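You operate a simulated robot arm through the tools that you are given. There is no shell and no other tool. Be economical: measure what you need, move in short steps, check, and stop when the job is done.

You run a simulated robot arm. Do the job below in one go: nothing can be reset, and whatever is moved stays where it is left.

JOB
Put two of the eggs from the short worktop on top of the cream dip pack.

The check looks at the end state, three seconds after you hand in, the way a careful person would. Anything else that was tipped, shoved, dropped, spilled or broken makes it a failure.

ROBOT AND FRAMES
A 7-joint arm with a two-finger parallel gripper, fixed in place. Base frame: the origin is at the foot of the arm, x ahead of it, y to its left, z up; the work surface is at about z = 0. Units: mm, rad, N and s.
With the tool pointing down near the work surface it reaches from about 240 to 620 mm from the base axis. Its first joint turns from -1.152 to 1.152 rad. Payload 2.6 kg.
Tool frame: the origin (TCP) lies between the finger pads and is the grasp point; the fingertips stand 30 mm ahead of it; z points along the fingers, y is the line along which they close. Largest opening 94 mm; finger width 28, thickness 10; the body of the gripper, 50 by 96 mm, starts 55 mm behind the TCP.
Orientation is told as [roll, pitch, yaw] about the base's x, y, z axes, in that order, counted from this pose: with the fingers straight down and closing along the base's y, the tool's x points along the base's -x, its y along +y and its z along -z.

CONTROLS
- The arm moves only by the tool drive_tool. Its argument "series" is a list of rows, each a list of 7 numbers: the gripper command, from -1 (shut) to 1 (fully open), values between in proportion, then the shift along the tool's x, y, z in mm, then the turn, a rotation vector about the tool's x, y, z in rad. In form: [[claw, x, y, z, rx, ry, rz], ...]. A call has 1 to 8 rows; each row is the pose to reach, as a shift and turn from the pose commanded when the call began, along the tool's axes at that moment. Rows are played at 5 a second. More than 50 mm and 0.15 rad between two rows, or a gripper value outside its range, and nothing of the call is played. Where a pose cannot be reached the arm comes as near as it can. A force on the tool above 40 N (or 10 N above the force at the start of the call, whichever is more), or a blocked arm, ends the call early, and 0.2 s more pass. The fingers move at their own pace (about 72 mm/s each) and stop on an object; they squeeze with about 44 N. The grip force told is the motor's: it shows also when the fingers shut on nothing. Time passes only in rows, and 0.2 s behind the last, so rows that repeat a pose let the fingers close. It gives the time, the measured TCP pose, the force on the tool (base axes), the opening and the grip force at its end, in the units of the frame above (readings bear some noise), and new pictures: "views" is both (left out), scene, wrist or none.
- Cameras (640 x 400 px; columns grow to the right, rows downward): "scene" is fixed at [32.2, 422.9, 565.6]; the picture's right is [-0.82, -0.57, 0.00], its down [-0.34, 0.50, -0.80] and it looks along [0.45, -0.66, -0.60] (base axes); focal length 320 px, centre (320, 200). "wrist" rides on the gripper at [76, 14, -102] in the tool frame; the picture's right is [-0.18, 0.98, 0.00], its down [-0.75, -0.14, -0.64] and it looks along [-0.63, -0.12, 0.77] (tool axes); focal length 243 px, centre (320, 200). There is no depth. A picture from a camera that has moved, and an enlarged one, comes with that camera's place and axes in the base frame and with its lens. The place of the scene camera against the robot may be out by one fixed shift of up to 12 mm in any direction.
- inspect(camera, box): a new picture of the part [left, top, right, bottom] of that camera's present view, enlarged. No time passes.
- sign_off(): hands the job in; it is judged then, once.

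Go step by step. Nothing tells you positions but the pictures and the camera data: compare them with the known pose of the tool, close in by small moves and look again before you grip or let go. The budget is 90 turns and 170 pictures, counting those below and the enlarged ones. Unless the task says otherwise, let go and move clear before handing in, and close with one line.

The tools are called after ">>>" by a JSON object that holds its "fn" and its "kwargs". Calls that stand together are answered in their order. drive_tool: Moves the arm, as the interface text tells. Its arguments: {"type":"object","properties":{"series":{"type":"array","items":{"type":"array","items":{"type":"number"}}},"views":{"type":"string","enum":["both","scene","wrist","none"]}},"required":["series"]} The other tools are called the same way: inspect (camera, box) takes an enlarged picture of a part of a camera's view; sign_off () hands the job in.

At the start:

```text
time: 0.0
tool_pos: [419.5, 97.6, 263.8]
orientation: [-0.001, 0.0, 0.001]
ft_force: [0.6, 0.1, 0.0]
gripper_width: 94.0
grasp_force: 0.1
```

scene: 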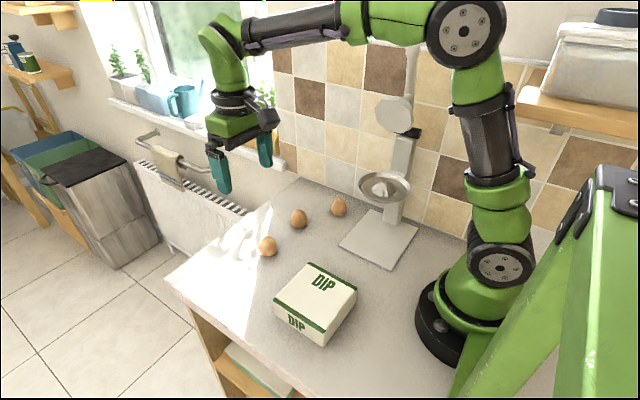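
wrist: 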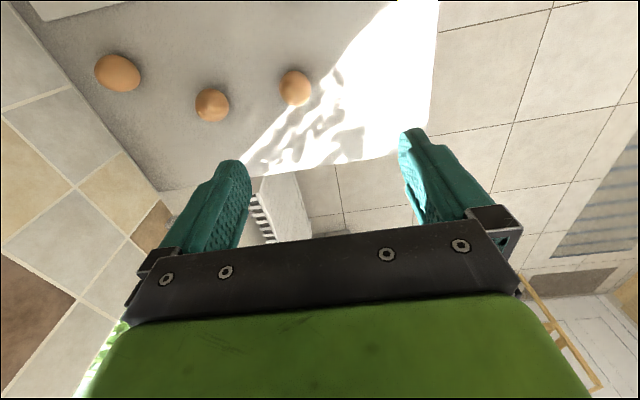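

Three eggs stand on the worktop (about [430,60], [430,-58], [370,-157]), and the cream DIP pack is near [255,110]. I'll enlarge the views before moving.

>>> {"fn": "inspect", "kwargs": {"camera": "scene", "box": [250, 250, 378, 350]}}

>>> {"fn": "inspect", "kwargs": {"camera": "scene", "box": [240, 180, 400, 280]}}

>>> {"fn": "inspect", "kwargs": {"camera": "wrist", "box": [80, 30, 336, 190]}}

```text
4.00 times, centred on (314, 300) of scene
camera zoom: at [32.2, 422.9, 565.6], right [-0.82, -0.57, 0.0], down [-0.34, 0.5, -0.8], along [0.45, -0.66, -0.6], focal length 1278 px, centre (344, -200)
```

zoom: 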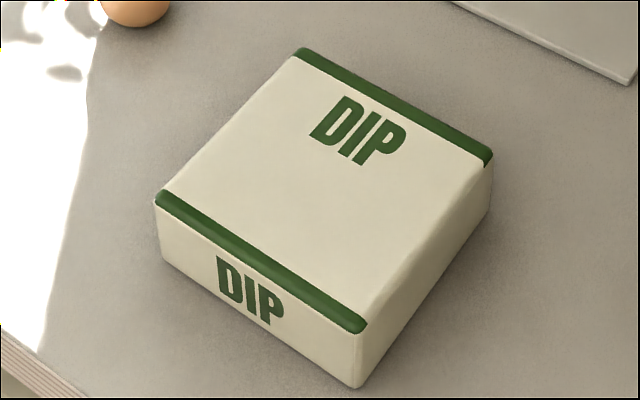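

```text
4.00 times, centred on (320, 230) of scene
camera zoom: at [32.2, 422.9, 565.6], right [-0.82, -0.57, 0.0], down [-0.34, 0.5, -0.8], along [0.45, -0.66, -0.6], focal length 1278 px, centre (320, 80)
```

zoom: 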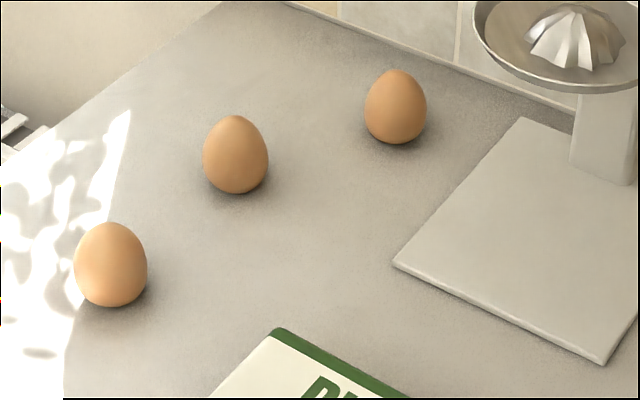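

```text
2.50 times, centred on (208, 110) of wrist
camera zoom: at [341.8, 112.3, 365.7], right [0.18, 0.98, 0.0], down [0.75, -0.14, 0.64], along [0.63, -0.12, -0.77], focal length 606 px, centre (600, 425)
```

zoom: 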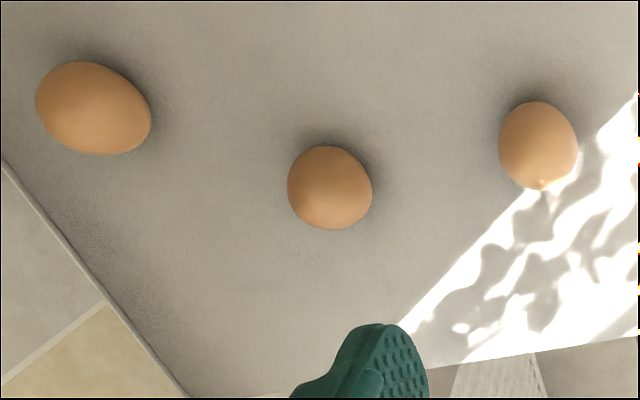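

The eggs stand upright, about 44 mm wide and 57 mm tall. The pack spans roughly x 193–308, y 65–177, with its top near z 47. I'll go above the nearest egg (about [427,63]) and look.

>>> {"fn": "drive_tool", "kwargs": {"series": [[1, -7, -35, 20, 0, 0, 0], [1, -7, -35, 60, 0, 0, 0], [1, -7, -35, 100, 0, 0, 0], [1, -7, -35, 140, 0, 0, 0], [1, -7, -35, 140, 0, 0, 0]]}}

```text
time: 1.2
tool_pos: [426.5, 62.8, 123.7]
orientation: [0.0, 0.001, -0.001]
ft_force: [0.6, 0.4, 0.0]
gripper_width: 93.8
grasp_force: 0.0
camera wrist: at [350.1, 77.4, 225.3], right [0.18, 0.98, 0.0], down [0.75, -0.14, 0.64], along [0.63, -0.12, -0.77], focal length 243 px, centre (320, 200)
```

scene: 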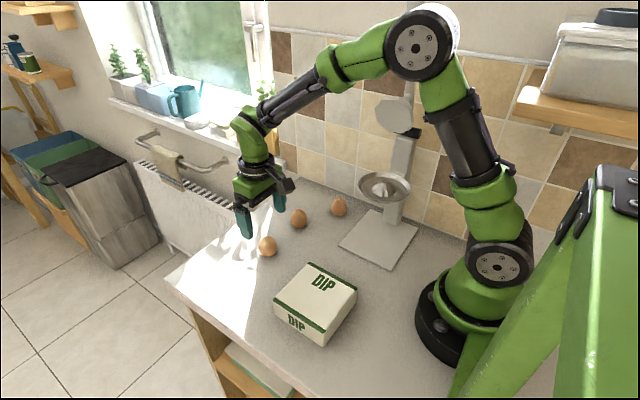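
wrist: 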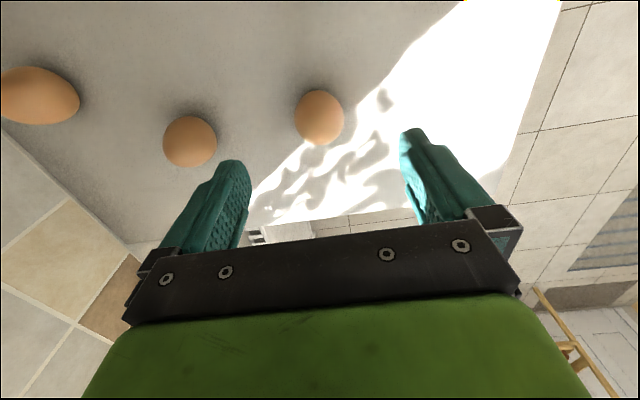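

Both wrist fixes agree: egg at about [425.5,63], right under the tool. I'll descend partway and check again.

>>> {"fn": "drive_tool", "kwargs": {"series": [[1, 1, 0, 30, 0, 0, 0], [1, 1, 0, 60, 0, 0, 0], [1, 1, 0, 75, 0, 0, 0], [1, 1, 0, 75, 0, 0, 0]]}}

>>> {"fn": "inspect", "kwargs": {"camera": "wrist", "box": [200, 100, 456, 260]}}

>>> {"fn": "inspect", "kwargs": {"camera": "scene", "box": [200, 170, 360, 270]}}

```text
time: 2.2
tool_pos: [426.4, 63.5, 48.4]
orientation: [-0.001, -0.001, -0.001]
ft_force: [0.3, -0.3, -0.3]
gripper_width: 94.0
grasp_force: 0.0
camera wrist: at [348.8, 78.2, 150.1], right [0.18, 0.98, 0.0], down [0.75, -0.14, 0.64], along [0.63, -0.12, -0.77], focal length 243 px, centre (320, 200)
```

scene: 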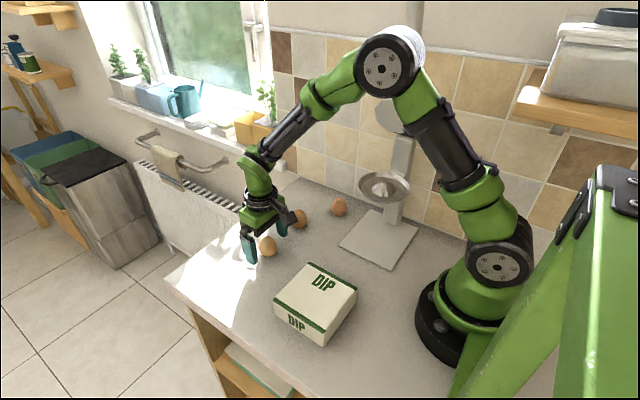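
wrist: 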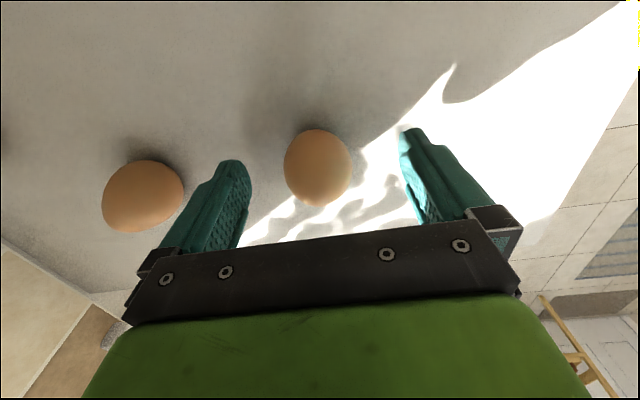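

```text
2.50 times, centred on (328, 180) of wrist
camera zoom: at [348.8, 78.2, 150.1], right [0.18, 0.98, 0.0], down [0.75, -0.14, 0.64], along [0.63, -0.12, -0.77], focal length 606 px, centre (300, 250)
```

zoom: 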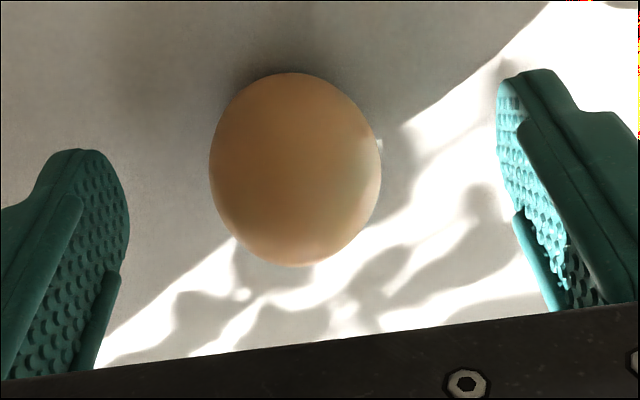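

```text
4.00 times, centred on (280, 220) of scene
camera zoom: at [32.2, 422.9, 565.6], right [-0.82, -0.57, 0.0], down [-0.34, 0.5, -0.8], along [0.45, -0.66, -0.6], focal length 1278 px, centre (480, 120)
```

zoom: 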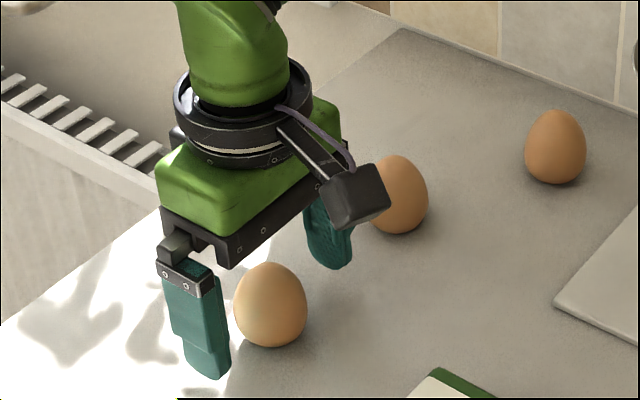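

The egg is centred at about [425,62.5] between the fingers, with the neighbour clear. I'll lower to z≈36 and close gently.

>>> {"fn": "drive_tool", "kwargs": {"series": [[1, 1, -0.8, 6, 0, 0, 0], [1, 1, -0.8, 12, 0, 0, 0], [0.4, 1, -0.8, 12.5, 0, 0, 0], [0.1, 1, -0.8, 12.5, 0, 0, 0], [-0.05, 1, -0.8, 12.5, 0, 0, 0], [-0.15, 1, -0.8, 12.5, 0, 0, 0], [-0.25, 1, -0.8, 12.5, 0, 0, 0], [-0.25, 1, -0.8, 12.5, 0, 0, 0]]}}

>>> {"fn": "inspect", "kwargs": {"camera": "scene", "box": [200, 170, 360, 270]}}

```text
time: 4.0
tool_pos: [424.4, 61.8, 36.5]
orientation: [-0.001, -0.001, 0.001]
ft_force: [-0.2, 0.6, 0.5]
gripper_width: 41.6
grasp_force: 7.7
camera wrist: at [347.0, 76.5, 138.4], right [0.18, 0.98, 0.0], down [0.75, -0.14, 0.64], along [0.63, -0.12, -0.77], focal length 243 px, centre (320, 200)
```

scene: 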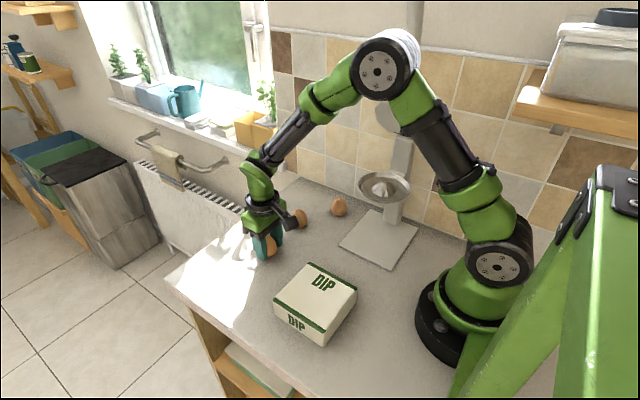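
wrist: 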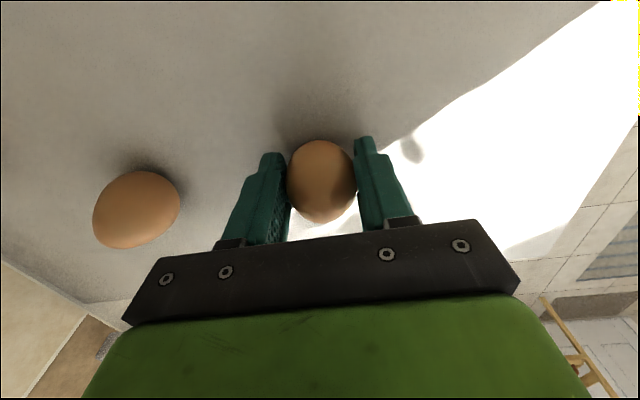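

```text
4.00 times, centred on (280, 220) of scene
camera zoom: at [32.2, 422.9, 565.6], right [-0.82, -0.57, 0.0], down [-0.34, 0.5, -0.8], along [0.45, -0.66, -0.6], focal length 1278 px, centre (480, 120)
```

zoom: 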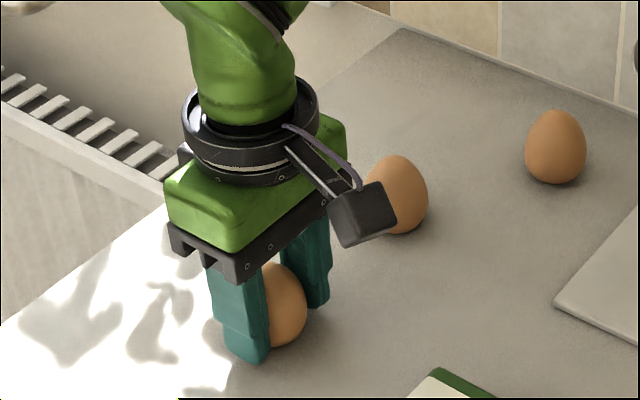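

The egg is held upright at 41.6 mm with a light 7.7 N. I'll lift and check.

>>> {"fn": "drive_tool", "kwargs": {"series": [[-0.25, 0, 0, -8, 0, 0, 0], [-0.25, 0, 0, -25, 0, 0, 0], [-0.25, 0, 0, -50, 0, 0, 0], [-0.25, 0, 0, -80, 0, 0, 0], [-0.25, 0, 0, -110, 0, 0, 0], [-0.25, 0, 0, -110, 0, 0, 0]]}}

>>> {"fn": "inspect", "kwargs": {"camera": "scene", "box": [200, 170, 360, 270]}}

```text
time: 5.4
tool_pos: [423.1, 60.9, 147.0]
orientation: [0.001, -0.001, 0.001]
ft_force: [0.4, -0.4, -0.5]
gripper_width: 41.6
grasp_force: 8.0
camera wrist: at [346.1, 76.1, 249.0], right [0.18, 0.98, 0.0], down [0.75, -0.14, 0.64], along [0.63, -0.12, -0.77], focal length 243 px, centre (320, 200)
```

scene: 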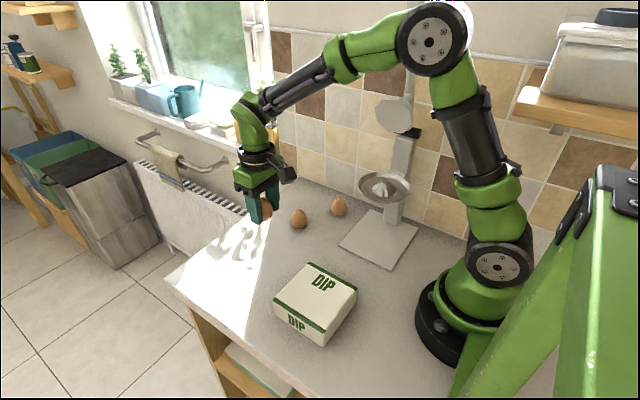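
wrist: 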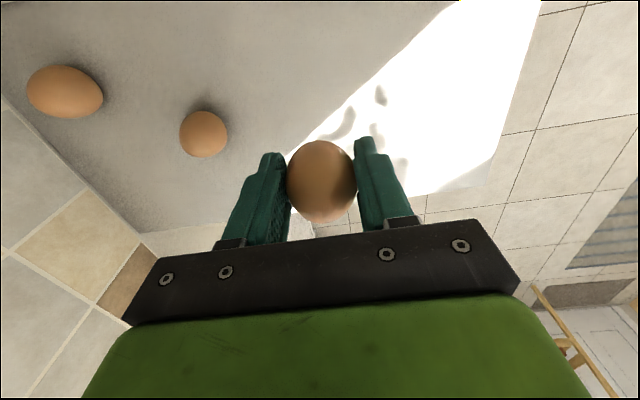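

```text
4.00 times, centred on (280, 220) of scene
camera zoom: at [32.2, 422.9, 565.6], right [-0.82, -0.57, 0.0], down [-0.34, 0.5, -0.8], along [0.45, -0.66, -0.6], focal length 1278 px, centre (480, 120)
```

zoom: 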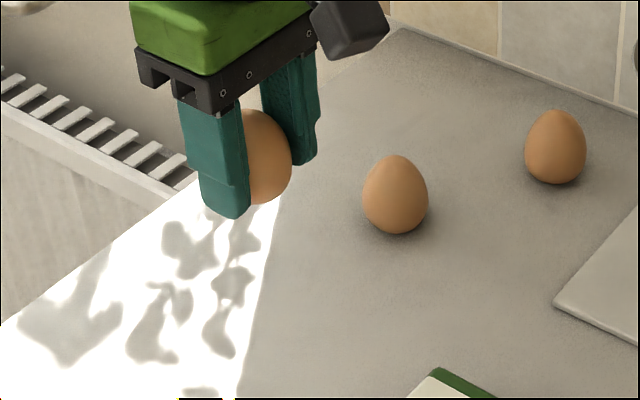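

The egg is held firmly. I'll move over the pack at this height, aiming at [272,98].

>>> {"fn": "drive_tool", "kwargs": {"series": [[-0.25, 25, 6, 0, 0, 0, 0], [-0.25, 55, 14, 0, 0, 0, 0], [-0.25, 85, 21, 0, 0, 0, 0], [-0.25, 115, 29, 0, 0, 0, 0], [-0.25, 140, 35, 0, 0, 0, 0], [-0.25, 151, 37, 0, 0, 0, 0], [-0.25, 151, 37, 0, 0, 0, 0]]}}

>>> {"fn": "inspect", "kwargs": {"camera": "scene", "box": [240, 220, 400, 350]}}

```text
time: 7.0
tool_pos: [272.2, 99.3, 147.0]
orientation: [0.0, 0.0, -0.001]
ft_force: [1.2, -0.4, 0.0]
gripper_width: 41.8
grasp_force: 7.9
camera wrist: at [194.3, 113.9, 248.7], right [0.18, 0.98, 0.0], down [0.75, -0.14, 0.64], along [0.63, -0.12, -0.77], focal length 243 px, centre (320, 200)
```

scene: 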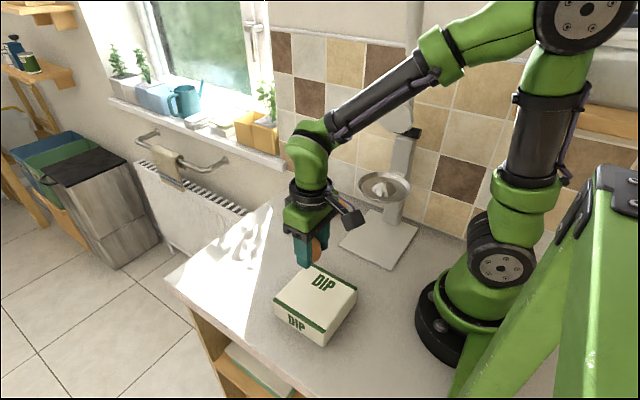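
wrist: 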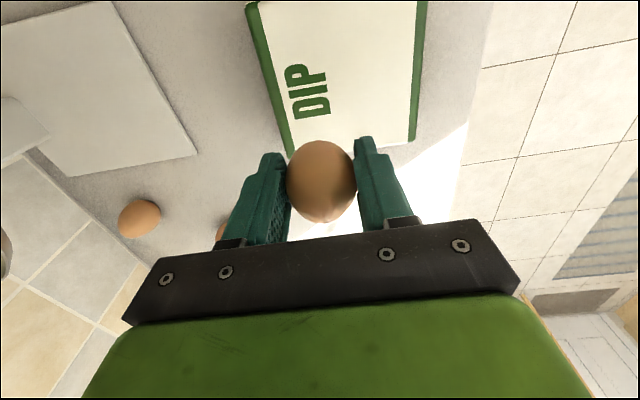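

```text
3.08 times, centred on (320, 285) of scene
camera zoom: at [32.2, 422.9, 565.6], right [-0.82, -0.57, 0.0], down [-0.34, 0.5, -0.8], along [0.45, -0.66, -0.6], focal length 983 px, centre (320, -62)
```

zoom: 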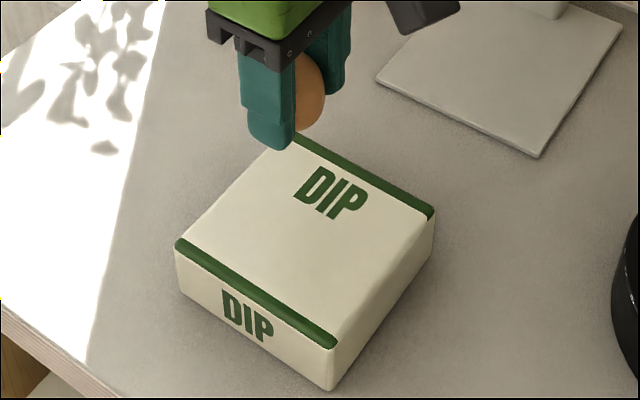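

The wrist view confirms the pack: far edge x≈307, sides y≈65 and 177, so [272,99] is well inside. I'll lower to z≈95 and look.

>>> {"fn": "drive_tool", "kwargs": {"series": [[-0.25, 0, 0, 20, 0, 0, 0], [-0.25, 0, 0, 40, 0, 0, 0], [-0.25, 0, 0, 52, 0, 0, 0], [-0.25, 0, 0, 52, 0, 0, 0]]}}

>>> {"fn": "inspect", "kwargs": {"camera": "scene", "box": [270, 230, 370, 310]}}

```text
time: 8.0
tool_pos: [271.4, 96.1, 93.5]
orientation: [0.001, 0.001, 0.001]
ft_force: [0.3, 1.1, -0.1]
gripper_width: 41.7
grasp_force: 8.1
camera wrist: at [194.3, 112.3, 195.5], right [0.18, 0.98, 0.0], down [0.75, -0.14, 0.64], along [0.63, -0.12, -0.77], focal length 243 px, centre (320, 200)
```

scene: 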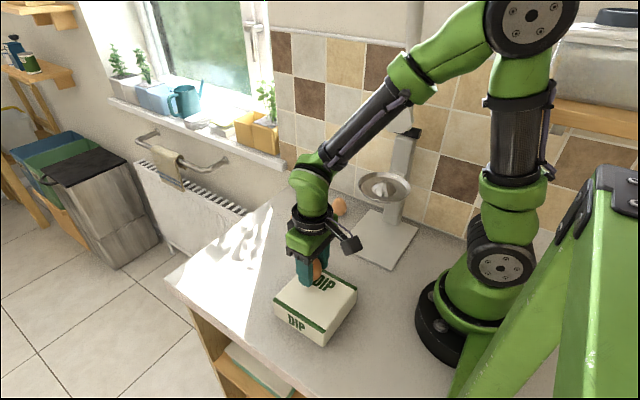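
wrist: 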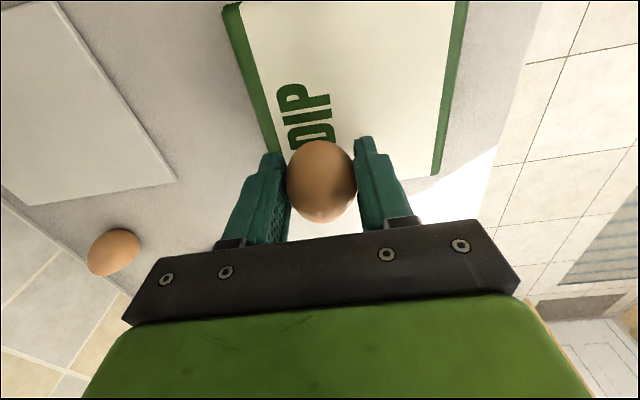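

```text
5.00 times, centred on (320, 270) of scene
camera zoom: at [32.2, 422.9, 565.6], right [-0.82, -0.57, 0.0], down [-0.34, 0.5, -0.8], along [0.45, -0.66, -0.6], focal length 1598 px, centre (320, -150)
```

zoom: 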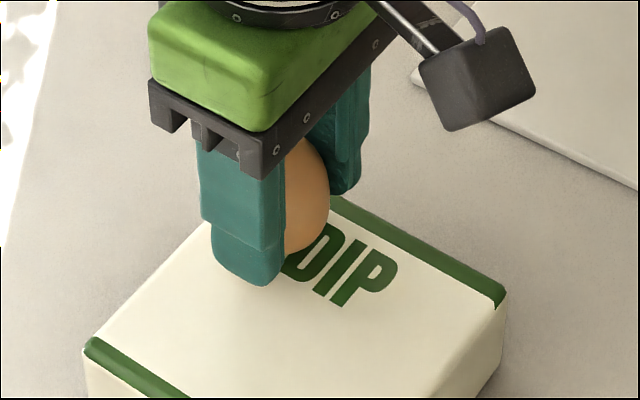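

The egg is about 10 mm above the pack top, near [271,98]. I'll creep down while watching the force.

>>> {"fn": "drive_tool", "kwargs": {"series": [[-0.25, 0, 0, 2, 0, 0, 0], [-0.25, 0, 0, 4, 0, 0, 0], [-0.25, 0, 0, 5, 0, 0, 0], [-0.25, 0, 0, 6, 0, 0, 0], [-0.25, 0, 0, 6, 0, 0, 0]], "views": "none"}}

>>> {"fn": "inspect", "kwargs": {"camera": "scene", "box": [290, 245, 350, 293]}}

```text
time: 9.2
tool_pos: [272.9, 98.0, 87.2]
orientation: [-0.001, 0.001, 0.002]
ft_force: [-0.3, -0.4, -0.1]
gripper_width: 41.5
grasp_force: 8.1
```

```text
8.33 times, centred on (320, 269) of scene
camera zoom: at [32.2, 422.9, 565.6], right [-0.82, -0.57, 0.0], down [-0.34, 0.5, -0.8], along [0.45, -0.66, -0.6], focal length 2663 px, centre (320, -375)
```

zoom: 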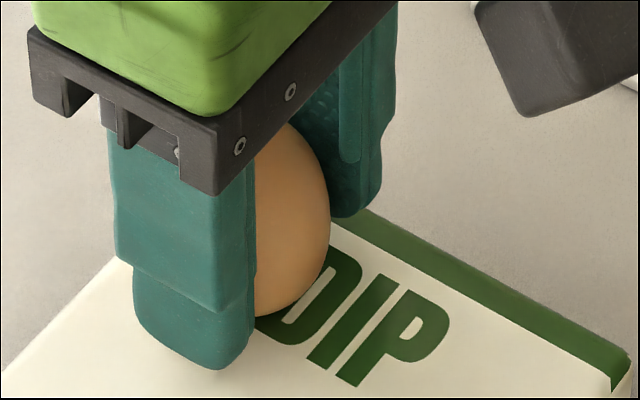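

No contact force yet, so I'll continue in 1 mm steps.

>>> {"fn": "drive_tool", "kwargs": {"series": [[-0.25, 0, 0, 1, 0, 0, 0], [-0.25, 0, 0, 2, 0, 0, 0], [-0.25, 0, 0, 2, 0, 0, 0]], "views": "none"}}

>>> {"fn": "inspect", "kwargs": {"camera": "scene", "box": [290, 245, 350, 293]}}

```text
time: 10.0
tool_pos: [270.7, 98.4, 86.0]
orientation: [0.0, -0.002, 0.0]
ft_force: [-1.0, -1.3, 4.3]
gripper_width: 41.3
grasp_force: 8.4
```

```text
8.33 times, centred on (320, 269) of scene
camera zoom: at [32.2, 422.9, 565.6], right [-0.82, -0.57, 0.0], down [-0.34, 0.5, -0.8], along [0.45, -0.66, -0.6], focal length 2663 px, centre (320, -375)
```

zoom: 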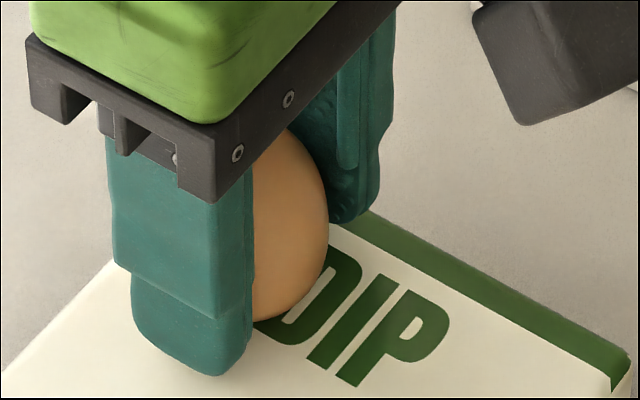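

Contact: vertical force rose to 4 N at z≈86. I'll ease off half a millimetre and open slowly.

>>> {"fn": "drive_tool", "kwargs": {"series": [[-0.25, 0, 0, -0.5, 0, 0, 0], [-0.15, 0, 0, -0.5, 0, 0, 0], [-0.1, 0, 0, -0.5, 0, 0, 0], [-0.05, 0, 0, -0.5, 0, 0, 0], [0.0, 0, 0, -0.5, 0, 0, 0], [0.1, 0, 0, -0.5, 0, 0, 0], [0.3, 0, 0, -0.5, 0, 0, 0], [0.4, 0, 0, -0.5, 0, 0, 0]]}}

>>> {"fn": "inspect", "kwargs": {"camera": "scene", "box": [290, 245, 350, 293]}}

```text
time: 11.8
tool_pos: [272.4, 97.8, 86.4]
orientation: [0.0, 0.0, -0.001]
ft_force: [0.2, -0.1, -0.1]
gripper_width: 65.8
grasp_force: 0.1
camera wrist: at [195.2, 113.8, 188.2], right [0.18, 0.98, 0.0], down [0.75, -0.14, 0.64], along [0.63, -0.12, -0.77], focal length 243 px, centre (320, 200)
```

scene: 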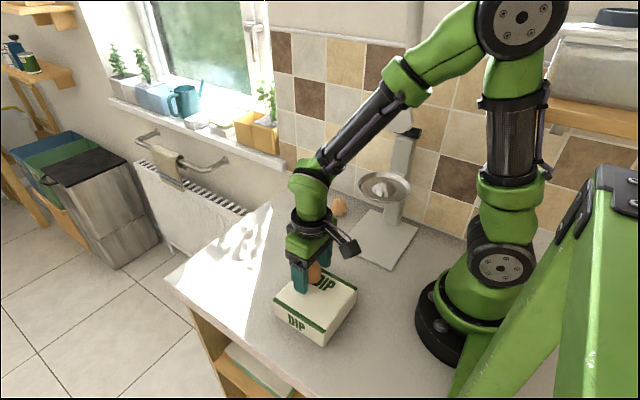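
wrist: 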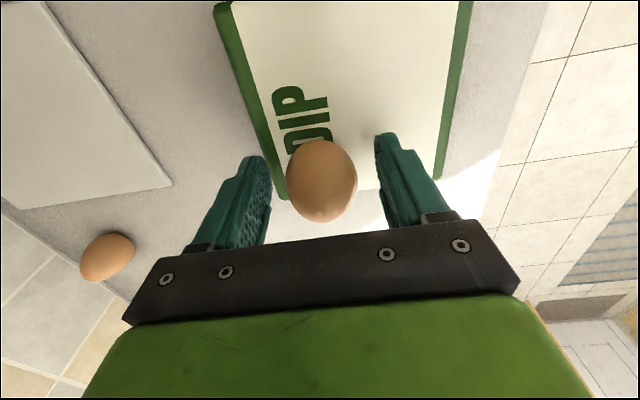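

```text
8.33 times, centred on (320, 269) of scene
camera zoom: at [32.2, 422.9, 565.6], right [-0.82, -0.57, 0.0], down [-0.34, 0.5, -0.8], along [0.45, -0.66, -0.6], focal length 2663 px, centre (320, -375)
```

zoom: 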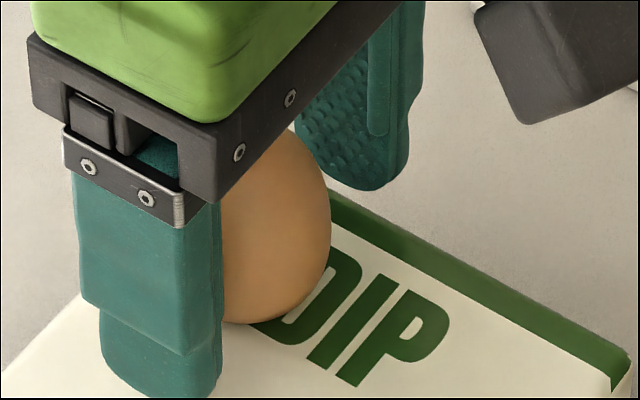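

The egg stands upright on the pack with the fingers clear. I'll lift straight up and check.

>>> {"fn": "drive_tool", "kwargs": {"series": [[0.4, 0, 0, -15, 0, 0, 0], [0.4, 0, 0, -40, 0, 0, 0], [0.6, 0, 0, -75, 0, 0, 0], [1, 0, 0, -100, 0, 0, 0], [1, 0, 0, -100, 0, 0, 0]]}}

>>> {"fn": "inspect", "kwargs": {"camera": "scene", "box": [250, 230, 378, 350]}}

```text
time: 13.0
tool_pos: [272.0, 97.8, 188.1]
orientation: [-0.001, -0.001, 0.0]
ft_force: [-0.5, 0.7, -0.2]
gripper_width: 93.9
grasp_force: 0.1
camera wrist: at [195.2, 113.4, 288.9], right [0.18, 0.98, 0.0], down [0.75, -0.14, 0.64], along [0.63, -0.12, -0.77], focal length 243 px, centre (320, 200)
```

scene: 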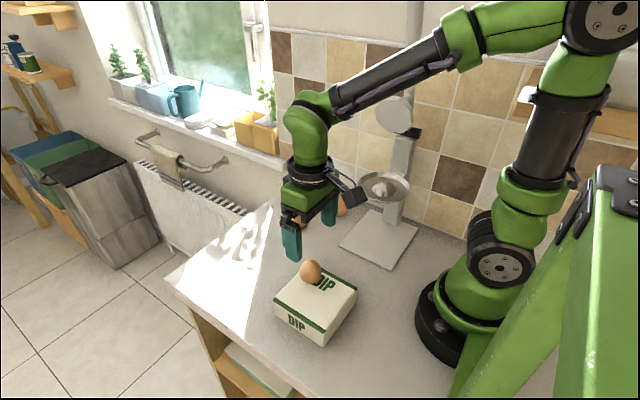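
wrist: 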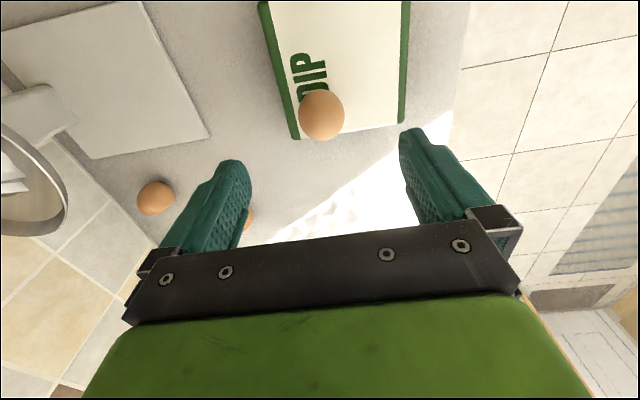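

```text
3.33 times, centred on (314, 290) of scene
camera zoom: at [32.2, 422.9, 565.6], right [-0.82, -0.57, 0.0], down [-0.34, 0.5, -0.8], along [0.45, -0.66, -0.6], focal length 1065 px, centre (340, -100)
```

zoom: 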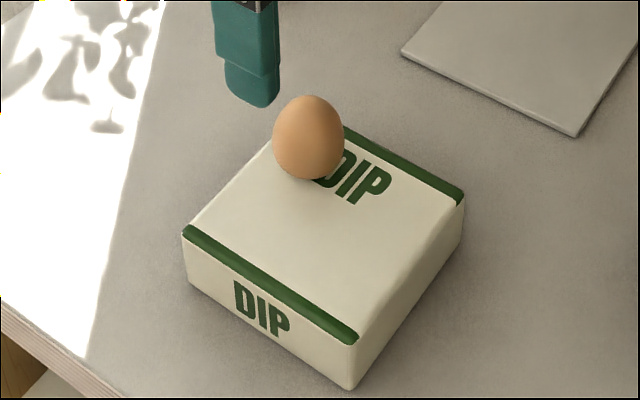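

The first egg stands well. I'll go over to the second egg at about [425.5,-53.5], staying high and away from the juicer.

>>> {"fn": "drive_tool", "kwargs": {"series": [[1, -30, -10, 0, 0, 0, 0], [1, -62, -35, 0, 0, 0, 0], [1, -92, -65, 0, 0, 0, 0], [1, -120, -97, 0, 0, 0, 0], [1, -145, -130, 0, 0, 0, 0], [1, -153.5, -151, 15, 0, 0, 0], [1, -153.5, -151, 55, 0, 0, 0], [1, -153.5, -151, 60, 0, 0, 0]]}}

>>> {"fn": "inspect", "kwargs": {"camera": "wrist", "box": [200, 60, 456, 220]}}

```text
time: 14.8
tool_pos: [427.1, -51.9, 127.5]
orientation: [0.001, -0.002, 0.001]
ft_force: [0.0, 0.4, -0.5]
gripper_width: 94.1
grasp_force: 0.1
camera wrist: at [349.8, -37.8, 230.1], right [0.18, 0.98, 0.0], down [0.75, -0.14, 0.64], along [0.63, -0.12, -0.77], focal length 243 px, centre (320, 200)
```

scene: 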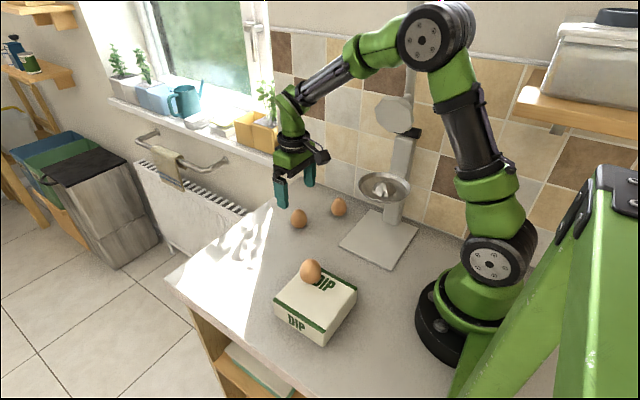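
wrist: 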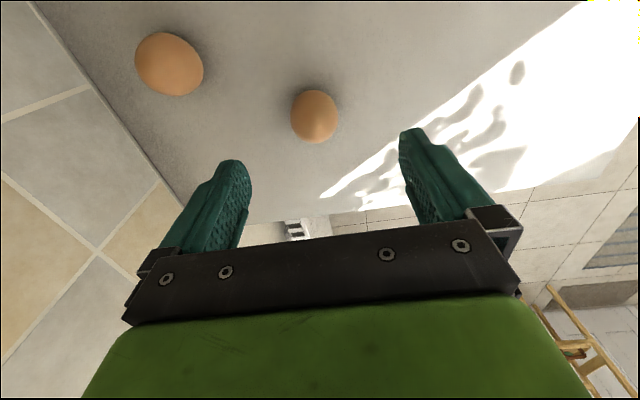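

```text
2.50 times, centred on (328, 140) of wrist
camera zoom: at [349.8, -37.8, 230.1], right [0.18, 0.98, 0.0], down [0.75, -0.14, 0.64], along [0.63, -0.12, -0.77], focal length 606 px, centre (300, 350)
```

zoom: 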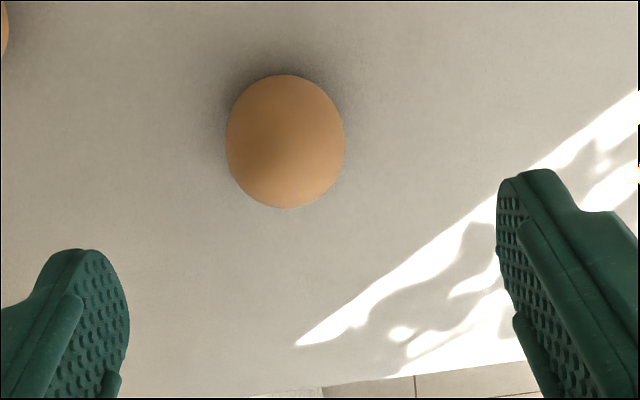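

The second egg is about 1.5 mm nearer in x and 5 mm further in -y than the tool. I'll correct, descend partway and re-measure.

>>> {"fn": "drive_tool", "kwargs": {"series": [[1, 1.5, -4.8, 20, 0, 0, 0], [1, 1.5, -4.8, 50, 0, 0, 0], [1, 1.5, -4.8, 78, 0, 0, 0], [1, 1.5, -4.8, 78, 0, 0, 0]], "views": "wrist"}}

>>> {"fn": "inspect", "kwargs": {"camera": "wrist", "box": [200, 100, 456, 260]}}

```text
time: 15.8
tool_pos: [424.9, -57.8, 49.2]
orientation: [0.001, 0.0, -0.001]
ft_force: [-0.8, 0.5, -0.2]
gripper_width: 93.8
grasp_force: 0.0
camera wrist: at [347.9, -41.9, 150.4], right [0.18, 0.98, 0.0], down [0.75, -0.14, 0.64], along [0.63, -0.12, -0.77], focal length 243 px, centre (320, 200)
```

wrist: 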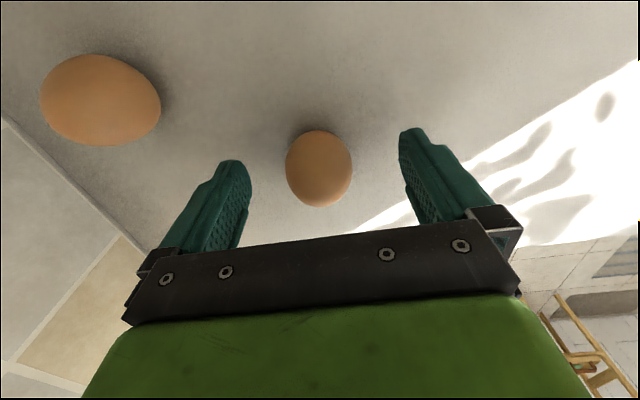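

```text
2.50 times, centred on (328, 180) of wrist
camera zoom: at [347.9, -41.9, 150.4], right [0.18, 0.98, 0.0], down [0.75, -0.14, 0.64], along [0.63, -0.12, -0.77], focal length 606 px, centre (300, 250)
```

zoom: 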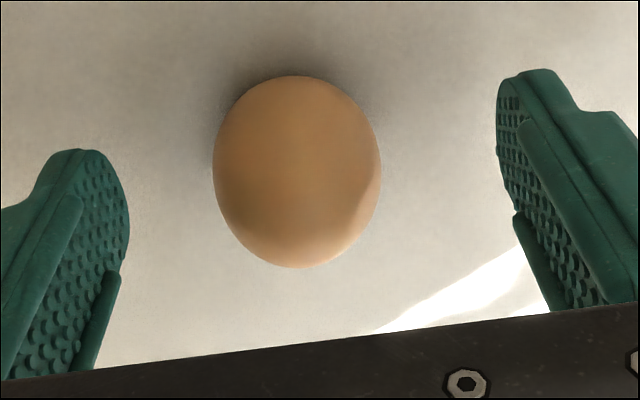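

The view matches the first pick almost exactly. I'll do the same descent and gentle closing.

>>> {"fn": "drive_tool", "kwargs": {"series": [[1, 1, -0.5, 6, 0, 0, 0], [1, 1, -0.5, 12, 0, 0, 0], [0.4, 1, -0.5, 12.5, 0, 0, 0], [0.1, 1, -0.5, 12.5, 0, 0, 0], [-0.05, 1, -0.5, 12.5, 0, 0, 0], [-0.15, 1, -0.5, 12.5, 0, 0, 0], [-0.27, 1, -0.5, 12.5, 0, 0, 0], [-0.27, 1, -0.5, 12.5, 0, 0, 0]], "views": "both"}}

```text
time: 17.6
tool_pos: [424.4, -58.0, 35.8]
orientation: [0.001, 0.0, 0.0]
ft_force: [0.7, -0.3, 0.6]
gripper_width: 41.4
grasp_force: 8.0
camera wrist: at [347.0, -42.1, 137.9], right [0.18, 0.98, 0.0], down [0.75, -0.14, 0.64], along [0.63, -0.12, -0.77], focal length 243 px, centre (320, 200)
```

scene: 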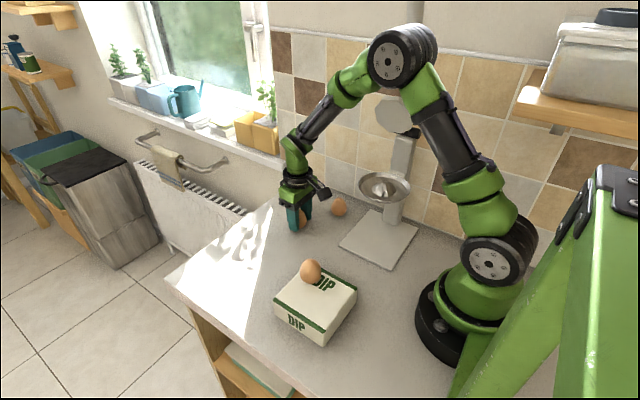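
wrist: 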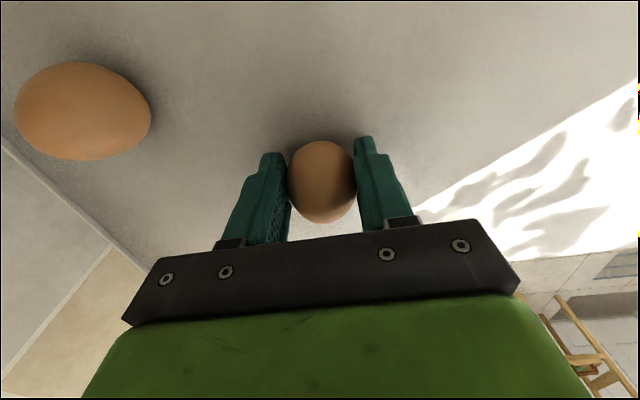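

The egg is gripped at 41.4 mm and upright. I'll lift to z≈190 so it passes well over the first egg.

>>> {"fn": "drive_tool", "kwargs": {"series": [[-0.27, 0, 0, -8, 0, 0, 0], [-0.27, 0, 0, -25, 0, 0, 0], [-0.27, 0, 0, -55, 0, 0, 0], [-0.27, 0, 0, -90, 0, 0, 0], [-0.27, 0, 0, -125, 0, 0, 0], [-0.27, 0, 0, -154, 0, 0, 0], [-0.27, 0, 0, -154, 0, 0, 0]], "views": "wrist"}}

```text
time: 19.2
tool_pos: [423.2, -57.4, 192.8]
orientation: [-0.001, -0.002, -0.001]
ft_force: [0.1, 0.2, -0.3]
gripper_width: 41.4
grasp_force: 8.0
camera wrist: at [346.1, -42.6, 293.6], right [0.18, 0.98, 0.0], down [0.75, -0.14, 0.64], along [0.63, -0.12, -0.77], focal length 243 px, centre (320, 200)
```

wrist: 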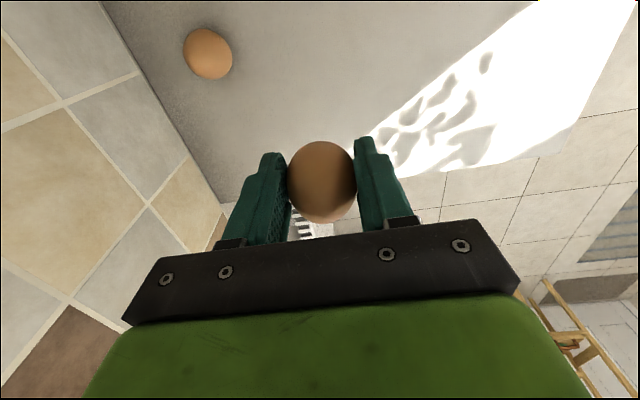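

I'll carry the egg to above [232,146], the free corner region of the pack.

>>> {"fn": "drive_tool", "kwargs": {"series": [[-0.27, 10, 20, 0, 0, 0, 0], [-0.27, 30, 52, 0, 0, 0, 0], [-0.27, 55, 85, 0, 0, 0, 0], [-0.27, 85, 118, 0, 0, 0, 0], [-0.27, 115, 150, 0, 0, 0, 0], [-0.27, 148, 178, 0, 0, 0, 0], [-0.27, 177, 196, 0, 0, 0, 0], [-0.27, 192, 203.5, 0, 0, 0, 0]], "views": "none"}}

>>> {"fn": "drive_tool", "kwargs": {"series": [[-0.27, 0, 0, 10, 0, 0, 0], [-0.27, 0, 0, 30, 0, 0, 0], [-0.27, 0, 0, 50, 0, 0, 0], [-0.27, 0, 0, 50, 0, 0, 0]]}}

>>> {"fn": "inspect", "kwargs": {"camera": "scene", "box": [250, 230, 378, 350]}}

```text
time: 21.0
tool_pos: [232.6, 145.6, 190.8]
orientation: [0.0, 0.0, 0.0]
ft_force: [0.7, -0.1, 0.1]
gripper_width: 41.1
grasp_force: 8.1
```

```text
time: 22.0
tool_pos: [232.1, 146.9, 142.0]
orientation: [0.0, 0.0, -0.001]
ft_force: [0.1, 0.2, -0.3]
gripper_width: 41.6
grasp_force: 7.9
camera wrist: at [155.1, 161.2, 242.6], right [0.18, 0.98, 0.0], down [0.75, -0.14, 0.64], along [0.63, -0.12, -0.77], focal length 243 px, centre (320, 200)
```

scene: 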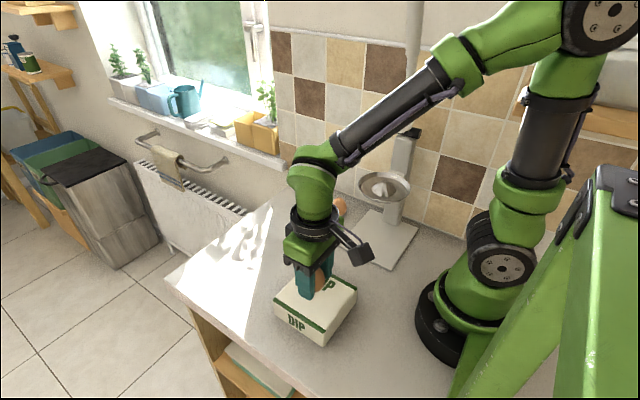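
wrist: 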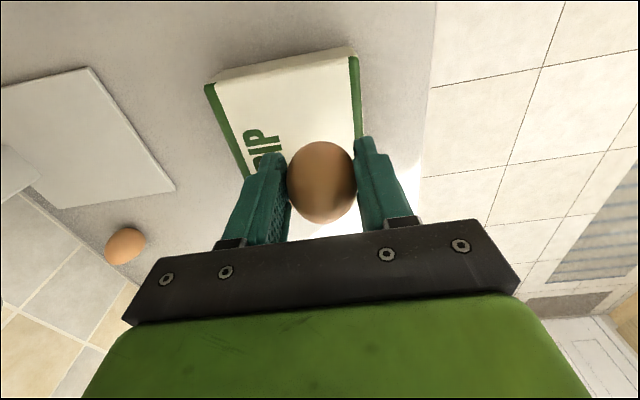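

```text
3.33 times, centred on (314, 290) of scene
camera zoom: at [32.2, 422.9, 565.6], right [-0.82, -0.57, 0.0], down [-0.34, 0.5, -0.8], along [0.45, -0.66, -0.6], focal length 1065 px, centre (340, -100)
```

zoom: 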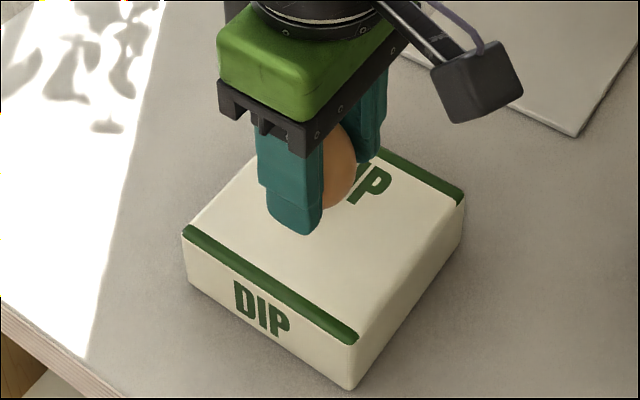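

The pack edges check out (near edge x≈191, side y≈177), so [232,146] is safe. I'll lower to about 8 mm above contact.

>>> {"fn": "drive_tool", "kwargs": {"series": [[-0.27, 0, 0, 20, 0, 0, 0], [-0.27, 0, 0, 38, 0, 0, 0], [-0.27, 0, 0, 47, 0, 0, 0], [-0.27, 0, 0, 50, 0, 0, 0], [-0.27, 0, 0, 50, 0, 0, 0]], "views": "scene"}}

>>> {"fn": "inspect", "kwargs": {"camera": "scene", "box": [275, 240, 365, 312]}}

```text
time: 23.2
tool_pos: [231.3, 145.9, 89.1]
orientation: [0.0, 0.0, 0.0]
ft_force: [-0.6, -0.7, -0.8]
gripper_width: 41.3
grasp_force: 7.8
```

scene: 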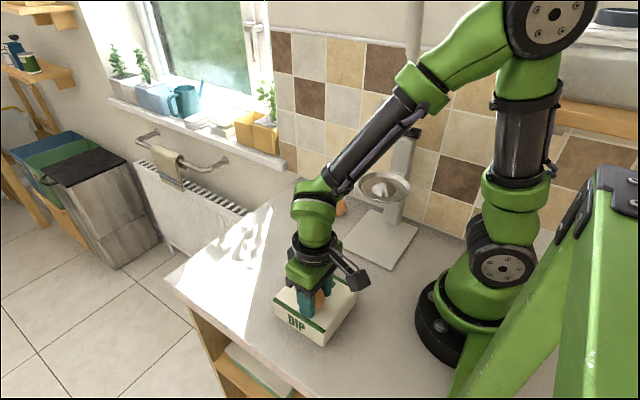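

```text
5.56 times, centred on (320, 276) of scene
camera zoom: at [32.2, 422.9, 565.6], right [-0.82, -0.57, 0.0], down [-0.34, 0.5, -0.8], along [0.45, -0.66, -0.6], focal length 1776 px, centre (320, -222)
```

zoom: 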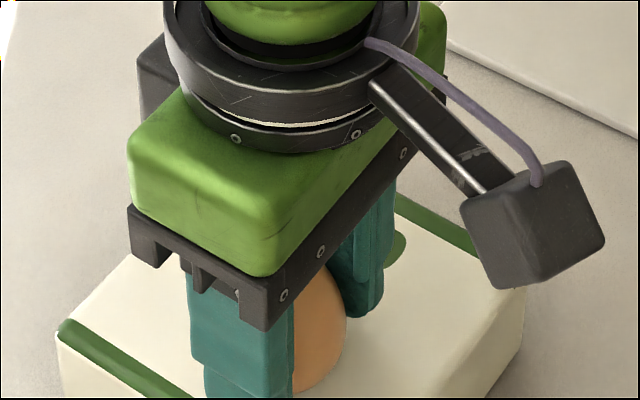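

No contact yet at z≈90, so I'll creep on.

>>> {"fn": "drive_tool", "kwargs": {"series": [[-0.27, 0, 0, 1, 0, 0, 0], [-0.27, 0, 0, 2, 0, 0, 0], [-0.27, 0, 0, 3, 0, 0, 0], [-0.27, 0, 0, 3, 0, 0, 0]], "views": "none"}}

```text
time: 24.2
tool_pos: [230.8, 145.7, 88.1]
orientation: [0.001, -0.002, 0.0]
ft_force: [0.1, -0.1, 0.0]
gripper_width: 41.4
grasp_force: 7.8
```

>>> {"fn": "drive_tool", "kwargs": {"series": [[-0.27, 0, 0, 1, 0, 0, 0], [-0.27, 0, 0, 2, 0, 0, 0], [-0.27, 0, 0, 2, 0, 0, 0]], "views": "none"}}

```text
time: 25.0
tool_pos: [232.5, 146.8, 87.1]
orientation: [0.001, 0.0, 0.002]
ft_force: [0.2, -0.9, 3.0]
gripper_width: 41.4
grasp_force: 7.9
```

Contact shows again (3 N upward at about the expected height). I'll open slowly.

>>> {"fn": "drive_tool", "kwargs": {"series": [[-0.27, 0, 0, -0.2, 0, 0, 0], [-0.15, 0, 0, -0.2, 0, 0, 0], [-0.1, 0, 0, -0.2, 0, 0, 0], [-0.05, 0, 0, -0.2, 0, 0, 0], [0.0, 0, 0, -0.2, 0, 0, 0], [0.1, 0, 0, -0.2, 0, 0, 0], [0.25, 0, 0, -0.2, 0, 0, 0], [0.3, 0, 0, -0.2, 0, 0, 0]]}}

>>> {"fn": "inspect", "kwargs": {"camera": "scene", "box": [275, 250, 365, 322]}}

```text
time: 26.8
tool_pos: [232.5, 145.8, 87.1]
orientation: [0.002, -0.002, 0.001]
ft_force: [0.0, -0.5, 0.3]
gripper_width: 61.1
grasp_force: 0.1
camera wrist: at [154.7, 160.7, 188.2], right [0.18, 0.98, 0.0], down [0.75, -0.14, 0.64], along [0.63, -0.12, -0.77], focal length 243 px, centre (320, 200)
```

scene: 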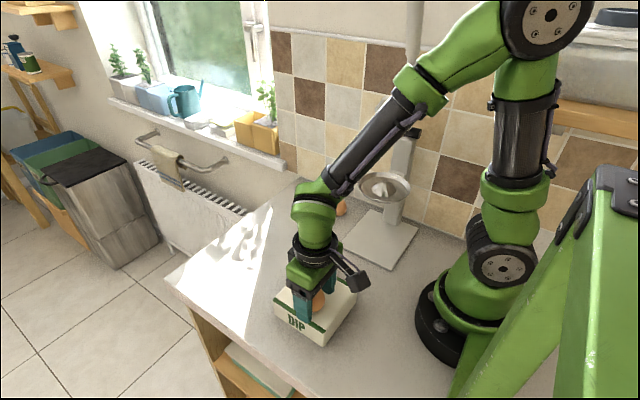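
wrist: 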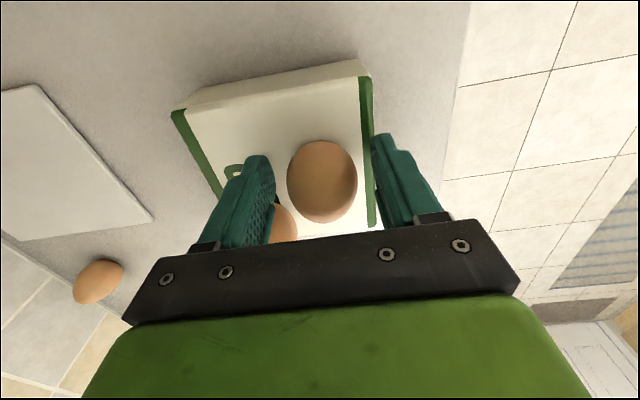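

```text
5.56 times, centred on (320, 286) of scene
camera zoom: at [32.2, 422.9, 565.6], right [-0.82, -0.57, 0.0], down [-0.34, 0.5, -0.8], along [0.45, -0.66, -0.6], focal length 1776 px, centre (320, -278)
```

zoom: 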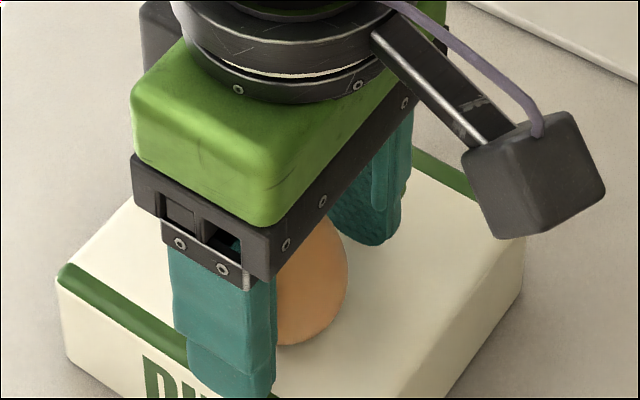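

The second egg stands free between the open fingers. I'll lift straight up and check both.

>>> {"fn": "drive_tool", "kwargs": {"series": [[0.3, 0, 0, -15, 0, 0, 0], [0.3, 0, 0, -40, 0, 0, 0], [0.3, 0, 0, -75, 0, 0, 0], [0.3, 0, 0, -115, 0, 0, 0], [0.3, 0, 0, -135, 0, 0, 0], [0.3, 0, 0, -135, 0, 0, 0]]}}

>>> {"fn": "inspect", "kwargs": {"camera": "scene", "box": [250, 230, 378, 350]}}

```text
time: 28.2
tool_pos: [231.7, 145.5, 222.4]
orientation: [0.001, 0.0, 0.001]
ft_force: [-0.3, -1.3, 0.0]
gripper_width: 61.1
grasp_force: 0.1
camera wrist: at [154.0, 160.9, 324.0], right [0.18, 0.98, 0.0], down [0.75, -0.14, 0.64], along [0.63, -0.12, -0.77], focal length 243 px, centre (320, 200)
```

scene: 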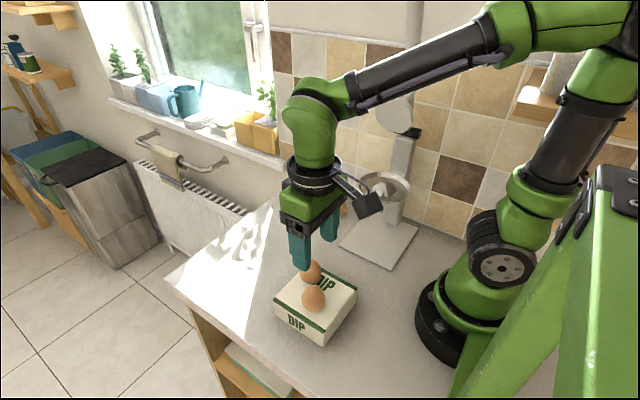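
wrist: 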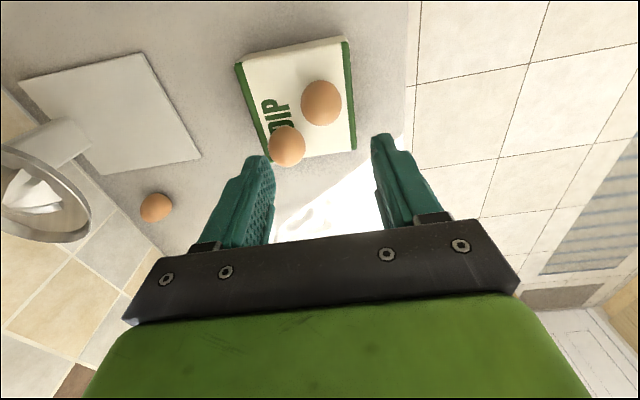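

```text
3.33 times, centred on (314, 290) of scene
camera zoom: at [32.2, 422.9, 565.6], right [-0.82, -0.57, 0.0], down [-0.34, 0.5, -0.8], along [0.45, -0.66, -0.6], focal length 1065 px, centre (340, -100)
```

zoom: 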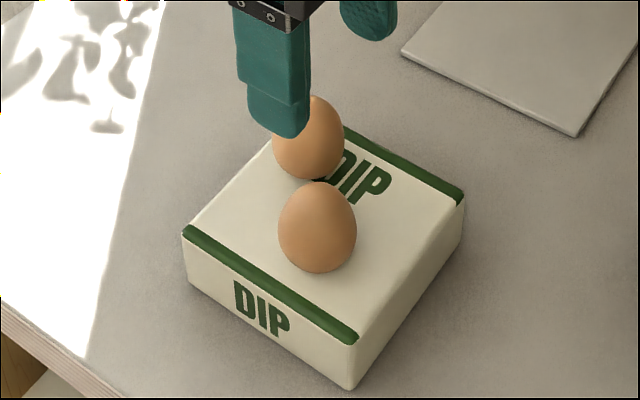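

Both eggs stand steady on the pack, the third egg is untouched, and the gripper is clear. I'm handing in.

>>> {"fn": "sign_off", "kwargs": {}}

```text
The job is handed in.
```

Two eggs from the worktop are standing upright on top of the cream dip pack, and the last pictures before hand-in showed nothing else disturbed.
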